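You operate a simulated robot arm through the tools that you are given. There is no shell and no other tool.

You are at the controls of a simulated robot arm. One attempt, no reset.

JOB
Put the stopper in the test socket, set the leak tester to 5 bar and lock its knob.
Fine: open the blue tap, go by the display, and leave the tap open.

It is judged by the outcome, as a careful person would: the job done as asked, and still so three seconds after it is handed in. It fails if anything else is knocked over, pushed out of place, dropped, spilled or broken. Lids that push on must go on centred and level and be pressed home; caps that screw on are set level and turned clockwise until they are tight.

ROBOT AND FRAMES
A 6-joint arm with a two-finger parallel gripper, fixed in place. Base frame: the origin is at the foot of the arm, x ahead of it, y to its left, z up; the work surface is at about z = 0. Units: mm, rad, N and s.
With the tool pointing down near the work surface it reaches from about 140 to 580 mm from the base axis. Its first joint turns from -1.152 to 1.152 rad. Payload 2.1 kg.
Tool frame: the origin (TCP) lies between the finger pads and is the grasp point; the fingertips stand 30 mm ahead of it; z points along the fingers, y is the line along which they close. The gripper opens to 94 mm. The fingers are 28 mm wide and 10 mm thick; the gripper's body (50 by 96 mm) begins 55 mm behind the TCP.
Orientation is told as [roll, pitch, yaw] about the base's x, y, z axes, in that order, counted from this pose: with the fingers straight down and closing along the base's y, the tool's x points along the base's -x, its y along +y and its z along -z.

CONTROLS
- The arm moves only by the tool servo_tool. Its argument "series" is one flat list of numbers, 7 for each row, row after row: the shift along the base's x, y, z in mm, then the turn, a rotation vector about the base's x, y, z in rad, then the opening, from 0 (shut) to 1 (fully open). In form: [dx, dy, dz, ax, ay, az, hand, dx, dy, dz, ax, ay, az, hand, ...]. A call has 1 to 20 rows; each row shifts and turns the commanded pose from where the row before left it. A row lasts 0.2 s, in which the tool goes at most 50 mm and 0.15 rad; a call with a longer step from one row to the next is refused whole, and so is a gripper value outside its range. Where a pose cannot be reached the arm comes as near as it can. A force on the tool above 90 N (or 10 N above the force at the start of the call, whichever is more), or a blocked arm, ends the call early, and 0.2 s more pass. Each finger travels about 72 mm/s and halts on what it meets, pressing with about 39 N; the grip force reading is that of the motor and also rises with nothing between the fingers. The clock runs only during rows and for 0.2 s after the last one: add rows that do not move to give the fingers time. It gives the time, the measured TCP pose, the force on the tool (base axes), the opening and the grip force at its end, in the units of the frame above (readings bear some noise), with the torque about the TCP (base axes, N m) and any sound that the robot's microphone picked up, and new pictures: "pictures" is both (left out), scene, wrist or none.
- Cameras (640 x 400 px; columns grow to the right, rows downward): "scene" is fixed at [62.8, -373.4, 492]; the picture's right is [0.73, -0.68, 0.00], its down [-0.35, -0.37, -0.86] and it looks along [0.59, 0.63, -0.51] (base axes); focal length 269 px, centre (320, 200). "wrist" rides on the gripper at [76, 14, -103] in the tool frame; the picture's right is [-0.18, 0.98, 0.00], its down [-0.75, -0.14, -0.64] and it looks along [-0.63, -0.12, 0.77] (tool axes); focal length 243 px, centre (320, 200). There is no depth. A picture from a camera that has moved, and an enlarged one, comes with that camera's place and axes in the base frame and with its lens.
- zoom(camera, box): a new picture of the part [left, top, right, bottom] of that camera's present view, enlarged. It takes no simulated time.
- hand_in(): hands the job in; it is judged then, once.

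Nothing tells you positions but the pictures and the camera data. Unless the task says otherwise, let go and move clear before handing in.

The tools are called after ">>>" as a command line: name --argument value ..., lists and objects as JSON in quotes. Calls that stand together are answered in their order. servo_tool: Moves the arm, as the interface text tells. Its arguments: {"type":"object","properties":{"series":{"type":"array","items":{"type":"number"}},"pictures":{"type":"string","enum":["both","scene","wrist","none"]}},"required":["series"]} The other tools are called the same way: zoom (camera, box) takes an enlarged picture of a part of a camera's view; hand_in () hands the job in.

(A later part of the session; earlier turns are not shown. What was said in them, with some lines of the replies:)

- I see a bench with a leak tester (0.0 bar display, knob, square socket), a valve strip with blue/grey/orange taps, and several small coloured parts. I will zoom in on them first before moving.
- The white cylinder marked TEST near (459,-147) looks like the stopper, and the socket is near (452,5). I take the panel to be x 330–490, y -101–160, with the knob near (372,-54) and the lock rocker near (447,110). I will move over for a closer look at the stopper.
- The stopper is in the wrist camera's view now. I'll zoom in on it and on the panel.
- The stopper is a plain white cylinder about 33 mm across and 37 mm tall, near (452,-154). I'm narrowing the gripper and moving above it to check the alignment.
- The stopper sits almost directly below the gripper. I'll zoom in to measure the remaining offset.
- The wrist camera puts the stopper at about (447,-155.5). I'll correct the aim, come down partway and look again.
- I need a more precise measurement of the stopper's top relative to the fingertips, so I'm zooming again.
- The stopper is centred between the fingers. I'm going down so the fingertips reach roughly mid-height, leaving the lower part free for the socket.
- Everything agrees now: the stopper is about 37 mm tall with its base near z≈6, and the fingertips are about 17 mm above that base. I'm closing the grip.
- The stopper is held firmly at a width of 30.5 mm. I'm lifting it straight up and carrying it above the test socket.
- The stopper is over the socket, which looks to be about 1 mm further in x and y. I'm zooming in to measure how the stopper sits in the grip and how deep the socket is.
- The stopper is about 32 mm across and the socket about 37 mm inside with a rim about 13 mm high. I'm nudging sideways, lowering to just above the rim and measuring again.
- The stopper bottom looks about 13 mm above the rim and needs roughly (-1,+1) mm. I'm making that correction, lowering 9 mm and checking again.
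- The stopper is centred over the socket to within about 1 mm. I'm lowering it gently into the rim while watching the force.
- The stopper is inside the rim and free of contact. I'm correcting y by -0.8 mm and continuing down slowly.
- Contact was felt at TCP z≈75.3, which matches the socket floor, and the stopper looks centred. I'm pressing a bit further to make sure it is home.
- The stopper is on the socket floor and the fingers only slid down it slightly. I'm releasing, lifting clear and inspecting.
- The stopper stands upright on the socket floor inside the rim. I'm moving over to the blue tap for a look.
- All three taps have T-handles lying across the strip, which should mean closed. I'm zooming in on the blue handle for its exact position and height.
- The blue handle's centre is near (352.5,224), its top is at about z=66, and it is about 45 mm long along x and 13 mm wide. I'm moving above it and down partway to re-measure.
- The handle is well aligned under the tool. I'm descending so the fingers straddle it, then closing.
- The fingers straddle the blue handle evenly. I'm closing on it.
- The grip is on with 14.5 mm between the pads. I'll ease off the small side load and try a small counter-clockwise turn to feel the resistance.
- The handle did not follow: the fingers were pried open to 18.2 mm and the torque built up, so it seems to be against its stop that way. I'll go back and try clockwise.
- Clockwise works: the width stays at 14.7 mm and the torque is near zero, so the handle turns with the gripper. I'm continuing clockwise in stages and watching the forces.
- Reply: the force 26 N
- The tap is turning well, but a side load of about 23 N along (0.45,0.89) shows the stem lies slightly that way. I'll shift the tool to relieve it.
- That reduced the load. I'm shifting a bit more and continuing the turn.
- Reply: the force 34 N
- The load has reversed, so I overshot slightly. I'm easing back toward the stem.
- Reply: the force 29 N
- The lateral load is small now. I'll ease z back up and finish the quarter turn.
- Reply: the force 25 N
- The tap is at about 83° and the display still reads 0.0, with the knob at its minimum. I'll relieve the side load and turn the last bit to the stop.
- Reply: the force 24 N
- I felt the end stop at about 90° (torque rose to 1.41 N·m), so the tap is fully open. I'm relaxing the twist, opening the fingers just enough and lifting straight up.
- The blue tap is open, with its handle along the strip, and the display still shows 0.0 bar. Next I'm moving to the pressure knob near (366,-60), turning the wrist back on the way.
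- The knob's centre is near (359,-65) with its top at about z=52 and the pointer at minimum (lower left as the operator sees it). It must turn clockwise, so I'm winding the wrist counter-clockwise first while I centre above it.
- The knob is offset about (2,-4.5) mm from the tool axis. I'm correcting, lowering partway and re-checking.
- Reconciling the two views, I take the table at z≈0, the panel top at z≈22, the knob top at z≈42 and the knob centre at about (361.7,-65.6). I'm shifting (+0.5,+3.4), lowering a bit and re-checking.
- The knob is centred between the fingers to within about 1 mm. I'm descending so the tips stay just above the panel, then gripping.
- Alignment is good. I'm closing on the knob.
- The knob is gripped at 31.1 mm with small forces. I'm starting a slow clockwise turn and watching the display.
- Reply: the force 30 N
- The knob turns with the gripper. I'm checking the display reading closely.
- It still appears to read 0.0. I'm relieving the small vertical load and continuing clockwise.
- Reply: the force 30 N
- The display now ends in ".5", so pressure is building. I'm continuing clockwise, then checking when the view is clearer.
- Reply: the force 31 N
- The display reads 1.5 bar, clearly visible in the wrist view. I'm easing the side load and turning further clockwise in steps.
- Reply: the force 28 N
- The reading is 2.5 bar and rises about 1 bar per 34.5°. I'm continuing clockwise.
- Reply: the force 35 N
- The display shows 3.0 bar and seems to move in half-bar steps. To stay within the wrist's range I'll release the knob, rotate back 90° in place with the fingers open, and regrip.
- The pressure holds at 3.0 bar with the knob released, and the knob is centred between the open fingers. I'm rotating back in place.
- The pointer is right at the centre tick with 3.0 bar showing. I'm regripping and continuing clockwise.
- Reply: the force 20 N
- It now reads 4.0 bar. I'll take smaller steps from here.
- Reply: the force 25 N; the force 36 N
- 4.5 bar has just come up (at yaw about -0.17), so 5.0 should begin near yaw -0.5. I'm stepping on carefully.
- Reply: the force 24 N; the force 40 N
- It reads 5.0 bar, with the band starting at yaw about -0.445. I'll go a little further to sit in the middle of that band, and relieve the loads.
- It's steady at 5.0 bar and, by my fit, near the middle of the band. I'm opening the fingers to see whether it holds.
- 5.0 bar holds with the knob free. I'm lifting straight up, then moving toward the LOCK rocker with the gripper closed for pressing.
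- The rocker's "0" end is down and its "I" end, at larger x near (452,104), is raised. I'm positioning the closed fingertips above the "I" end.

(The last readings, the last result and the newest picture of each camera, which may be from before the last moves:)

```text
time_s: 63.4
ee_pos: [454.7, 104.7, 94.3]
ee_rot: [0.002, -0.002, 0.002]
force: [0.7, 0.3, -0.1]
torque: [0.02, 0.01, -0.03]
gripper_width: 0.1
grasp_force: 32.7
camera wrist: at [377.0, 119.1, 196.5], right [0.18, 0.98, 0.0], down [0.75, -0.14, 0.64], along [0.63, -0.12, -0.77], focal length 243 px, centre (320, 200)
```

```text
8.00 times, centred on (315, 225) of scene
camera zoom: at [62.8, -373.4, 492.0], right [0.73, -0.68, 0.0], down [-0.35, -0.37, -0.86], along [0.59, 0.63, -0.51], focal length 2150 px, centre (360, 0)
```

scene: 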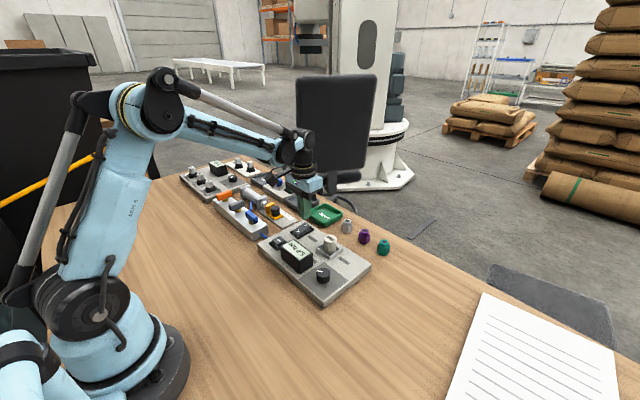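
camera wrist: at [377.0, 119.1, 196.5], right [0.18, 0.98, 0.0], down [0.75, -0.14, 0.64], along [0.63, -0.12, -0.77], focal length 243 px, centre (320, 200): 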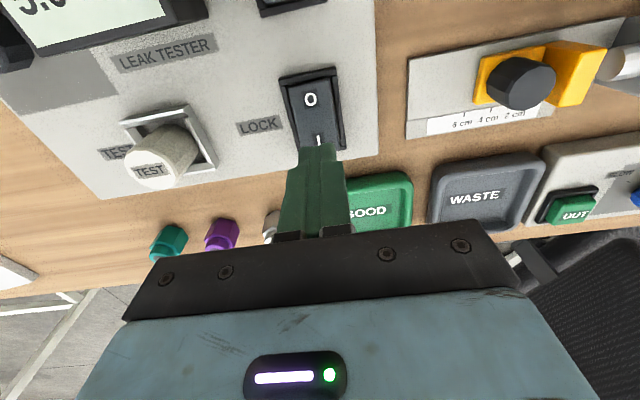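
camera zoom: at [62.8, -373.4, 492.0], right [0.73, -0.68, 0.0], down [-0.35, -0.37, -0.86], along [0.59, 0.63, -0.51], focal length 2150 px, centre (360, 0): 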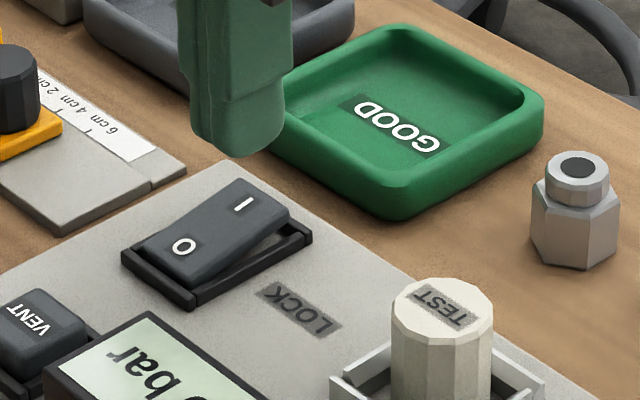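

The fingertips are right above the "I" mark. I'm descending to just above it, then pressing slowly.

>>> servo_tool --series '[0, -0.5, -10, 0, 0, 0, 0, 0, 0, -8, 0, 0, 0, 0, 0, 0, -2, 0, 0, 0, 0, 0, 0, -2, 0, 0, 0, 0, 0, 0, 0, 0, 0, 0, 0]' --pictures "scene"

>>> zoom --camera "scene" --box '[285, 200, 345, 250]'

```text
time_s: 64.6
ee_pos: [453.9, 103.5, 69.9]
ee_rot: [0.002, -0.002, 0.001]
force: [0.0, 0.2, 0.4]
torque: [-0.01, 0.0, 0.02]
gripper_width: 0.1
grasp_force: 32.2
```

scene: 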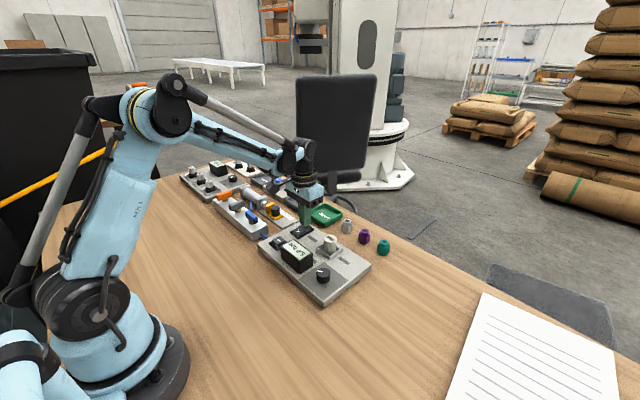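

```text
8.00 times, centred on (315, 225) of scene
camera zoom: at [62.8, -373.4, 492.0], right [0.73, -0.68, 0.0], down [-0.35, -0.37, -0.86], along [0.59, 0.63, -0.51], focal length 2150 px, centre (360, 0)
```

zoom: 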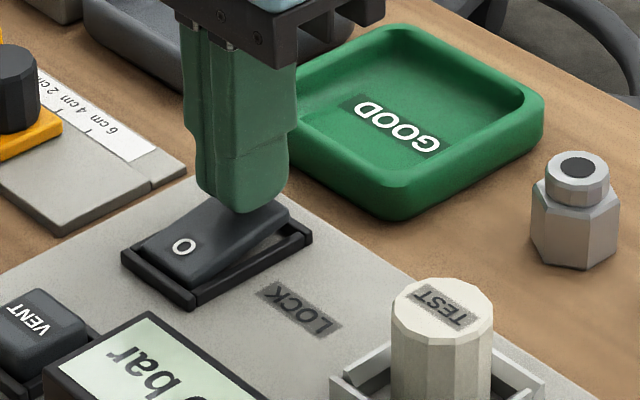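

The fingertips are just about touching the rocker. I'm pressing down in small steps.

>>> servo_tool --series '[0, 0, -1.5, 0, 0, 0, 0, 0, 0, -1.5, 0, 0, 0, 0, 0, 0, -1.5, 0, 0, 0, 0, 0, 0, 0, 0, 0, 0, 0]' --pictures "scene"

>>> zoom --camera "scene" --box '[285, 200, 345, 250]'

```text
time_s: 65.6
ee_pos: [453.3, 103.2, 67.7]
ee_rot: [0.001, -0.001, -0.001]
force: [0.8, 0.5, 0.9]
torque: [0.0, -0.04, 0.04]
gripper_width: 0.0
grasp_force: 33.1
```

scene: 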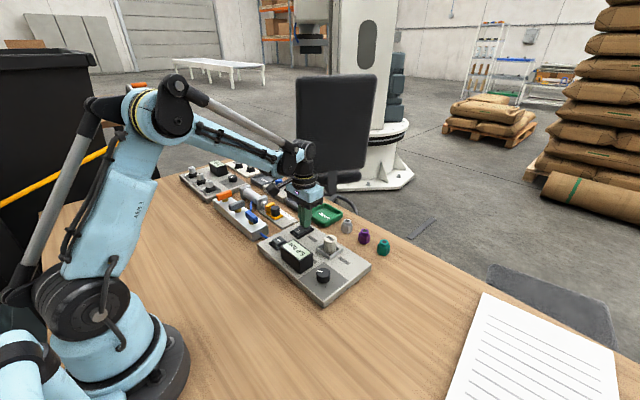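

```text
8.00 times, centred on (315, 225) of scene
camera zoom: at [62.8, -373.4, 492.0], right [0.73, -0.68, 0.0], down [-0.35, -0.37, -0.86], along [0.59, 0.63, -0.51], focal length 2150 px, centre (360, 0)
```

zoom: 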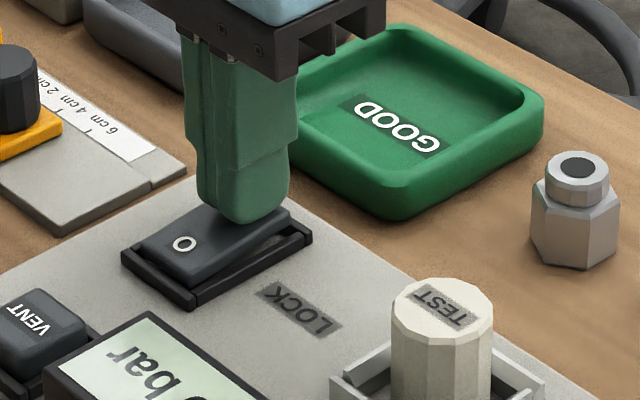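

The rocker is tilting over. I'm pressing on until it reaches its stop.

>>> servo_tool --series '[0, 0, -1.5, 0, 0, 0, 0, 0, 0, -1.5, 0, 0, 0, 0, 0, 0, -1.5, 0, 0, 0, 0, 0, 0, 0, 0, 0, 0, 0]' --pictures "scene"

>>> zoom --camera "scene" --box '[285, 200, 345, 250]'

```text
time_s: 66.6
ee_pos: [454.0, 103.1, 65.0]
ee_rot: [-0.001, 0.002, 0.0]
force: [-6.4, -6.5, 82.2]
torque: [-0.17, 1.24, 0.14]
gripper_width: 0.0
grasp_force: 32.8
```

scene: 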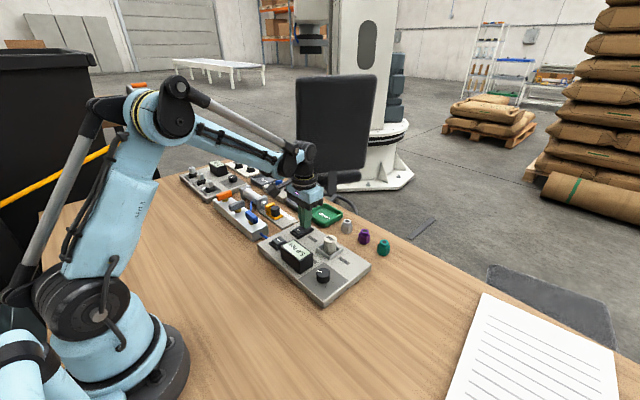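

```text
8.00 times, centred on (315, 225) of scene
camera zoom: at [62.5, -373.5, 492.0], right [0.73, -0.68, 0.0], down [-0.35, -0.37, -0.86], along [0.59, 0.63, -0.51], focal length 2150 px, centre (360, 0)
```

zoom: 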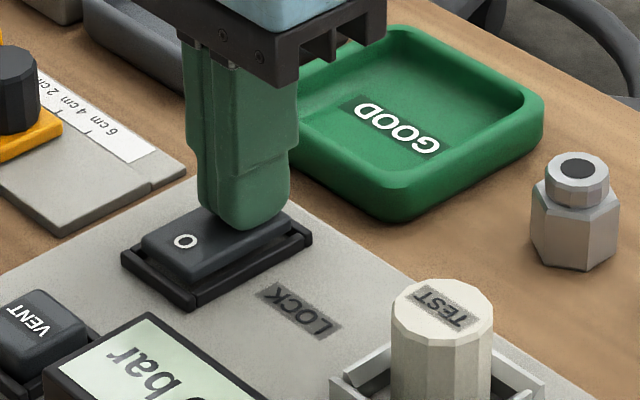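

The force rose to 82 N, so something has bottomed out. I'm backing off now and lifting to see which way the rocker rests.

>>> servo_tool --series '[0, 0, 3, 0, 0, 0, 0, 0, 0, 10, 0, 0, 0, 0, -10, 0, 30, 0, 0, 0, 0, -20, 0, 20, 0, 0, 0, 0, 0, 0, 0, 0, 0, 0, 0]' --pictures "both"

>>> zoom --camera "scene" --box '[285, 210, 333, 250]'

>>> zoom --camera "wrist" --box '[240, 60, 400, 160]'

>>> zoom --camera "scene" --box '[265, 215, 361, 295]'

```text
time_s: 67.8
ee_pos: [422.1, 104.7, 126.1]
ee_rot: [0.002, -0.001, -0.001]
force: [-0.8, -1.3, 0.1]
torque: [-0.01, -0.02, 0.01]
gripper_width: 0.1
grasp_force: 33.4
camera wrist: at [345.0, 118.0, 228.1], right [0.18, 0.98, 0.0], down [0.75, -0.14, 0.64], along [0.63, -0.12, -0.77], focal length 243 px, centre (320, 200)
```

scene: 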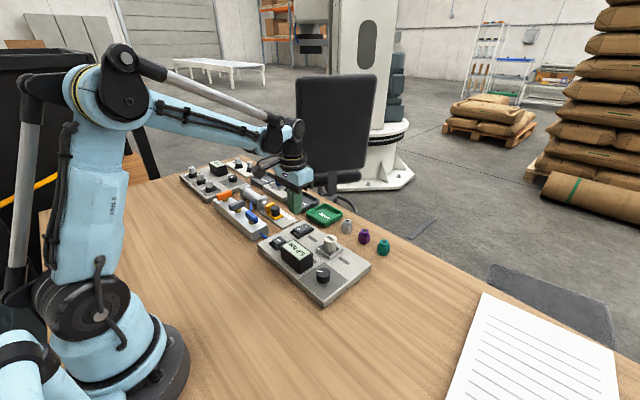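
wrist: 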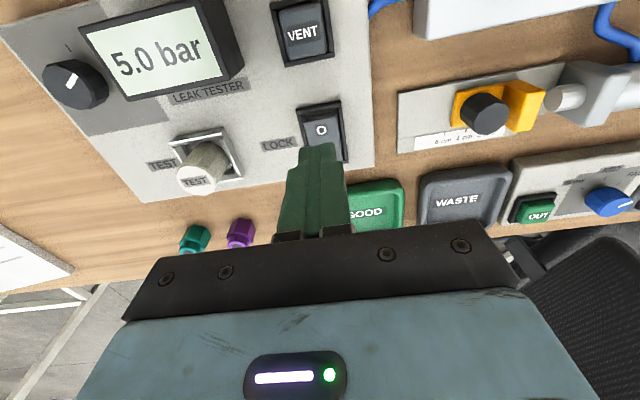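

```text
10.00 times, centred on (309, 230) of scene
camera zoom: at [62.8, -373.4, 492.0], right [0.73, -0.68, 0.0], down [-0.35, -0.37, -0.86], along [0.59, 0.63, -0.51], focal length 2688 px, centre (430, -100)
```

zoom: 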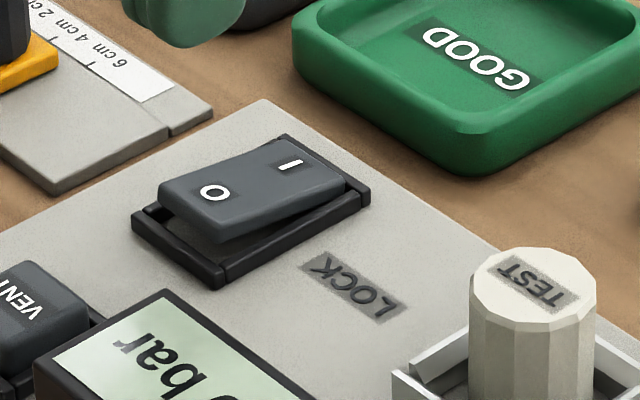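

```text
4.00 times, centred on (320, 110) of wrist
camera zoom: at [345.0, 118.0, 228.1], right [0.18, 0.98, 0.0], down [0.75, -0.14, 0.64], along [0.63, -0.12, -0.77], focal length 970 px, centre (320, 560)
```

zoom: 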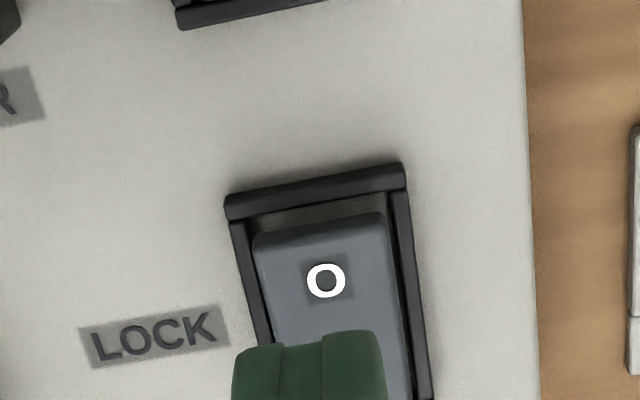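

```text
5.00 times, centred on (313, 255) of scene
camera zoom: at [62.8, -373.4, 492.0], right [0.73, -0.68, 0.0], down [-0.35, -0.37, -0.86], along [0.59, 0.63, -0.51], focal length 1344 px, centre (355, -75)
```

zoom: 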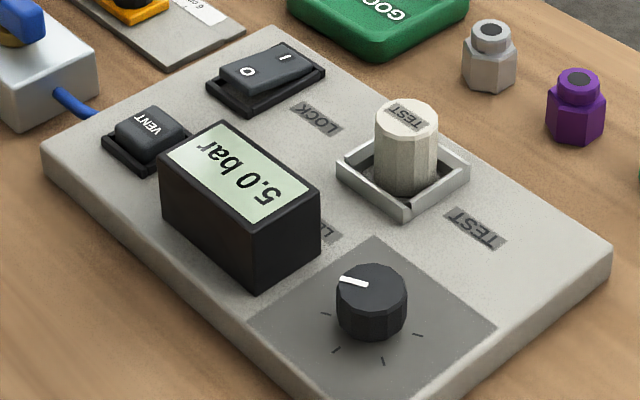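

The rocker has flipped: the "I" end is down, the "0" end is up, and the display still reads 5.0 bar. I'm moving clear and making a last check of the stopper, tap and surroundings.

>>> servo_tool --series '[-20, -10, 30, 0, 0, 0, 0.2, -20, -20, 30, 0, 0, 0, 0.5, -20, -20, 30, 0, 0, 0, 0.5, -20, -20, 20, 0, 0, 0, 0.5, 0, 0, 0, 0, 0, 0, 0.5, 0, 0, 0, 0, 0, 0, 0.5]' --pictures "both"

>>> zoom --camera "scene" --box '[305, 225, 353, 265]'

>>> zoom --camera "scene" --box '[170, 150, 298, 240]'

>>> zoom --camera "wrist" --box '[180, 60, 340, 160]'

```text
time_s: 69.2
ee_pos: [343.5, 33.0, 237.4]
ee_rot: [0.002, -0.001, -0.001]
force: [-0.7, -0.2, 0.1]
torque: [0.01, 0.02, -0.03]
gripper_width: 47.0
grasp_force: 0.0
camera wrist: at [266.2, 46.3, 339.6], right [0.18, 0.98, 0.0], down [0.75, -0.14, 0.64], along [0.63, -0.12, -0.77], focal length 243 px, centre (320, 200)
```

scene: 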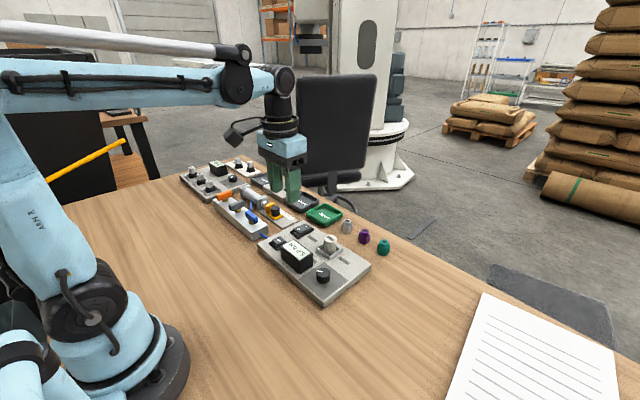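
wrist: 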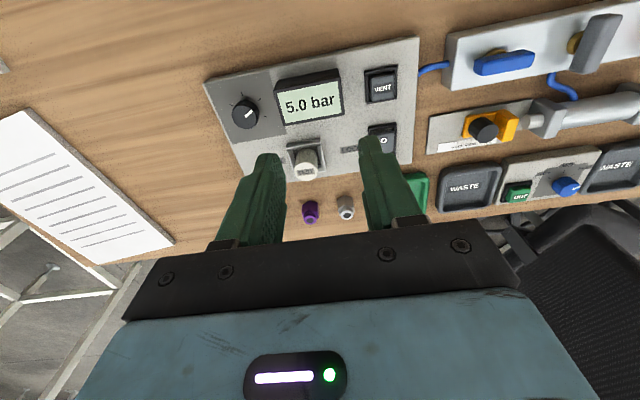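

```text
10.00 times, centred on (329, 245) of scene
camera zoom: at [62.8, -373.4, 492.0], right [0.73, -0.68, 0.0], down [-0.35, -0.37, -0.86], along [0.59, 0.63, -0.51], focal length 2688 px, centre (230, -250)
```

zoom: 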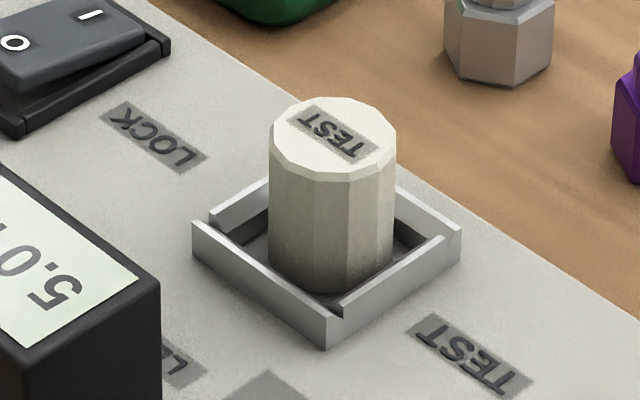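

```text
4.44 times, centred on (234, 195) of scene
camera zoom: at [62.8, -373.4, 492.0], right [0.73, -0.68, 0.0], down [-0.35, -0.37, -0.86], along [0.59, 0.63, -0.51], focal length 1194 px, centre (702, 222)
```

zoom: 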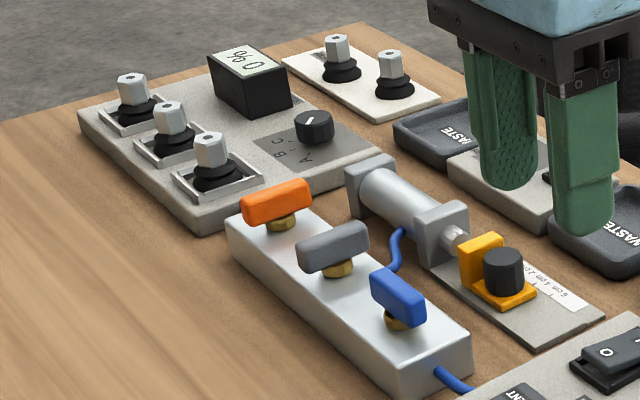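

```text
4.00 times, centred on (260, 110) of wrist
camera zoom: at [266.2, 46.3, 339.6], right [0.18, 0.98, 0.0], down [0.75, -0.14, 0.64], along [0.63, -0.12, -0.77], focal length 970 px, centre (560, 560)
```

zoom: 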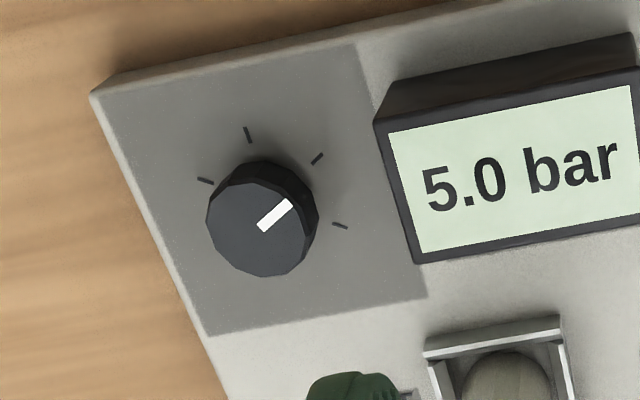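

Everything looks in order. I'll wait a few seconds to confirm the reading doesn't drift before handing in.

>>> servo_tool --series '[0, 0, 0, 0, 0, 0, 0.5, 0, 0, 0, 0, 0, 0, 0.5, 0, 0, 0, 0, 0, 0, 0.5, 0, 0, 0, 0, 0, 0, 0.5, 0, 0, 0, 0, 0, 0, 0.5, 0, 0, 0, 0, 0, 0, 0.5, 0, 0, 0, 0, 0, 0, 0.5, 0, 0, 0, 0, 0, 0, 0.5, 0, 0, 0, 0, 0, 0, 0.5, 0, 0, 0, 0, 0, 0, 0.5, 0, 0, 0, 0, 0, 0, 0.5, 0, 0, 0, 0, 0, 0, 0.5, 0, 0, 0, 0, 0, 0, 0.5, 0, 0, 0, 0, 0, 0, 0.5, 0, 0, 0, 0, 0, 0, 0.5]' --pictures "both"

>>> zoom --camera "scene" --box '[265, 215, 361, 295]'

```text
time_s: 72.4
ee_pos: [344.8, 33.7, 237.0]
ee_rot: [0.001, 0.0, 0.0]
force: [-0.3, 0.4, -0.4]
torque: [0.0, -0.01, 0.02]
gripper_width: 47.1
grasp_force: 0.0
camera wrist: at [266.4, 46.4, 339.4], right [0.18, 0.98, 0.0], down [0.75, -0.14, 0.64], along [0.63, -0.12, -0.77], focal length 243 px, centre (320, 200)
```

scene: 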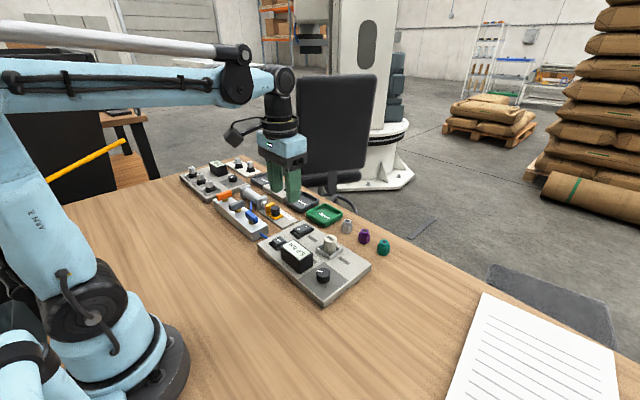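
wrist: 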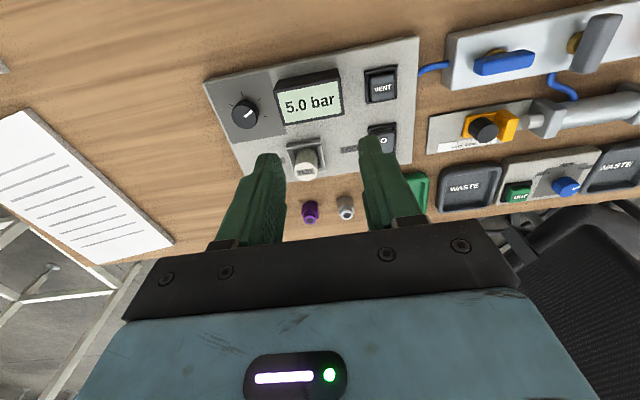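

```text
5.00 times, centred on (313, 255) of scene
camera zoom: at [62.8, -373.4, 492.0], right [0.73, -0.68, 0.0], down [-0.35, -0.37, -0.86], along [0.59, 0.63, -0.51], focal length 1344 px, centre (355, -75)
```

zoom: 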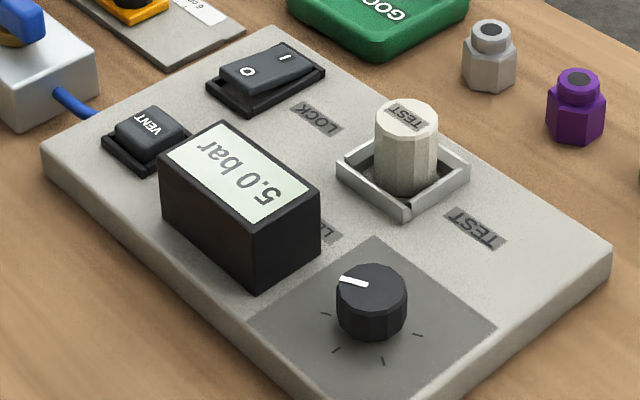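

The display held at 5.0 bar for over three seconds. The stopper is in the test socket, the blue tap is open, the LOCK rocker is on "I" and the arm is clear, so I'm handing in.

>>> hand_in

```text
The job is handed in.
```

The job is done and handed in. The stopper is in the test socket, the blue tap is open, and the leak tester reads 5.0 bar with its knob locked.

- **Stopper:** it stands upright on the socket floor, about 1 mm off centre. The socket is roughly 5 mm wider than the stopper, so it fits loosely.
- **Pressure:** the display moves in half-bar steps, and I set the knob near the middle of the 5.0 range. It still read 5.0 bar after more than three seconds with the arm clear.
- **Lock:** the LOCK rocker is on "I". It took about 82 N to press and flipped over as I released it. I did not try turning the knob afterwards to test the lock.
- **Tap:** the blue tap turned clockwise about 90° to its stop. The grey and orange taps were not touched.

I saw nothing else moved or knocked over in the final pictures.
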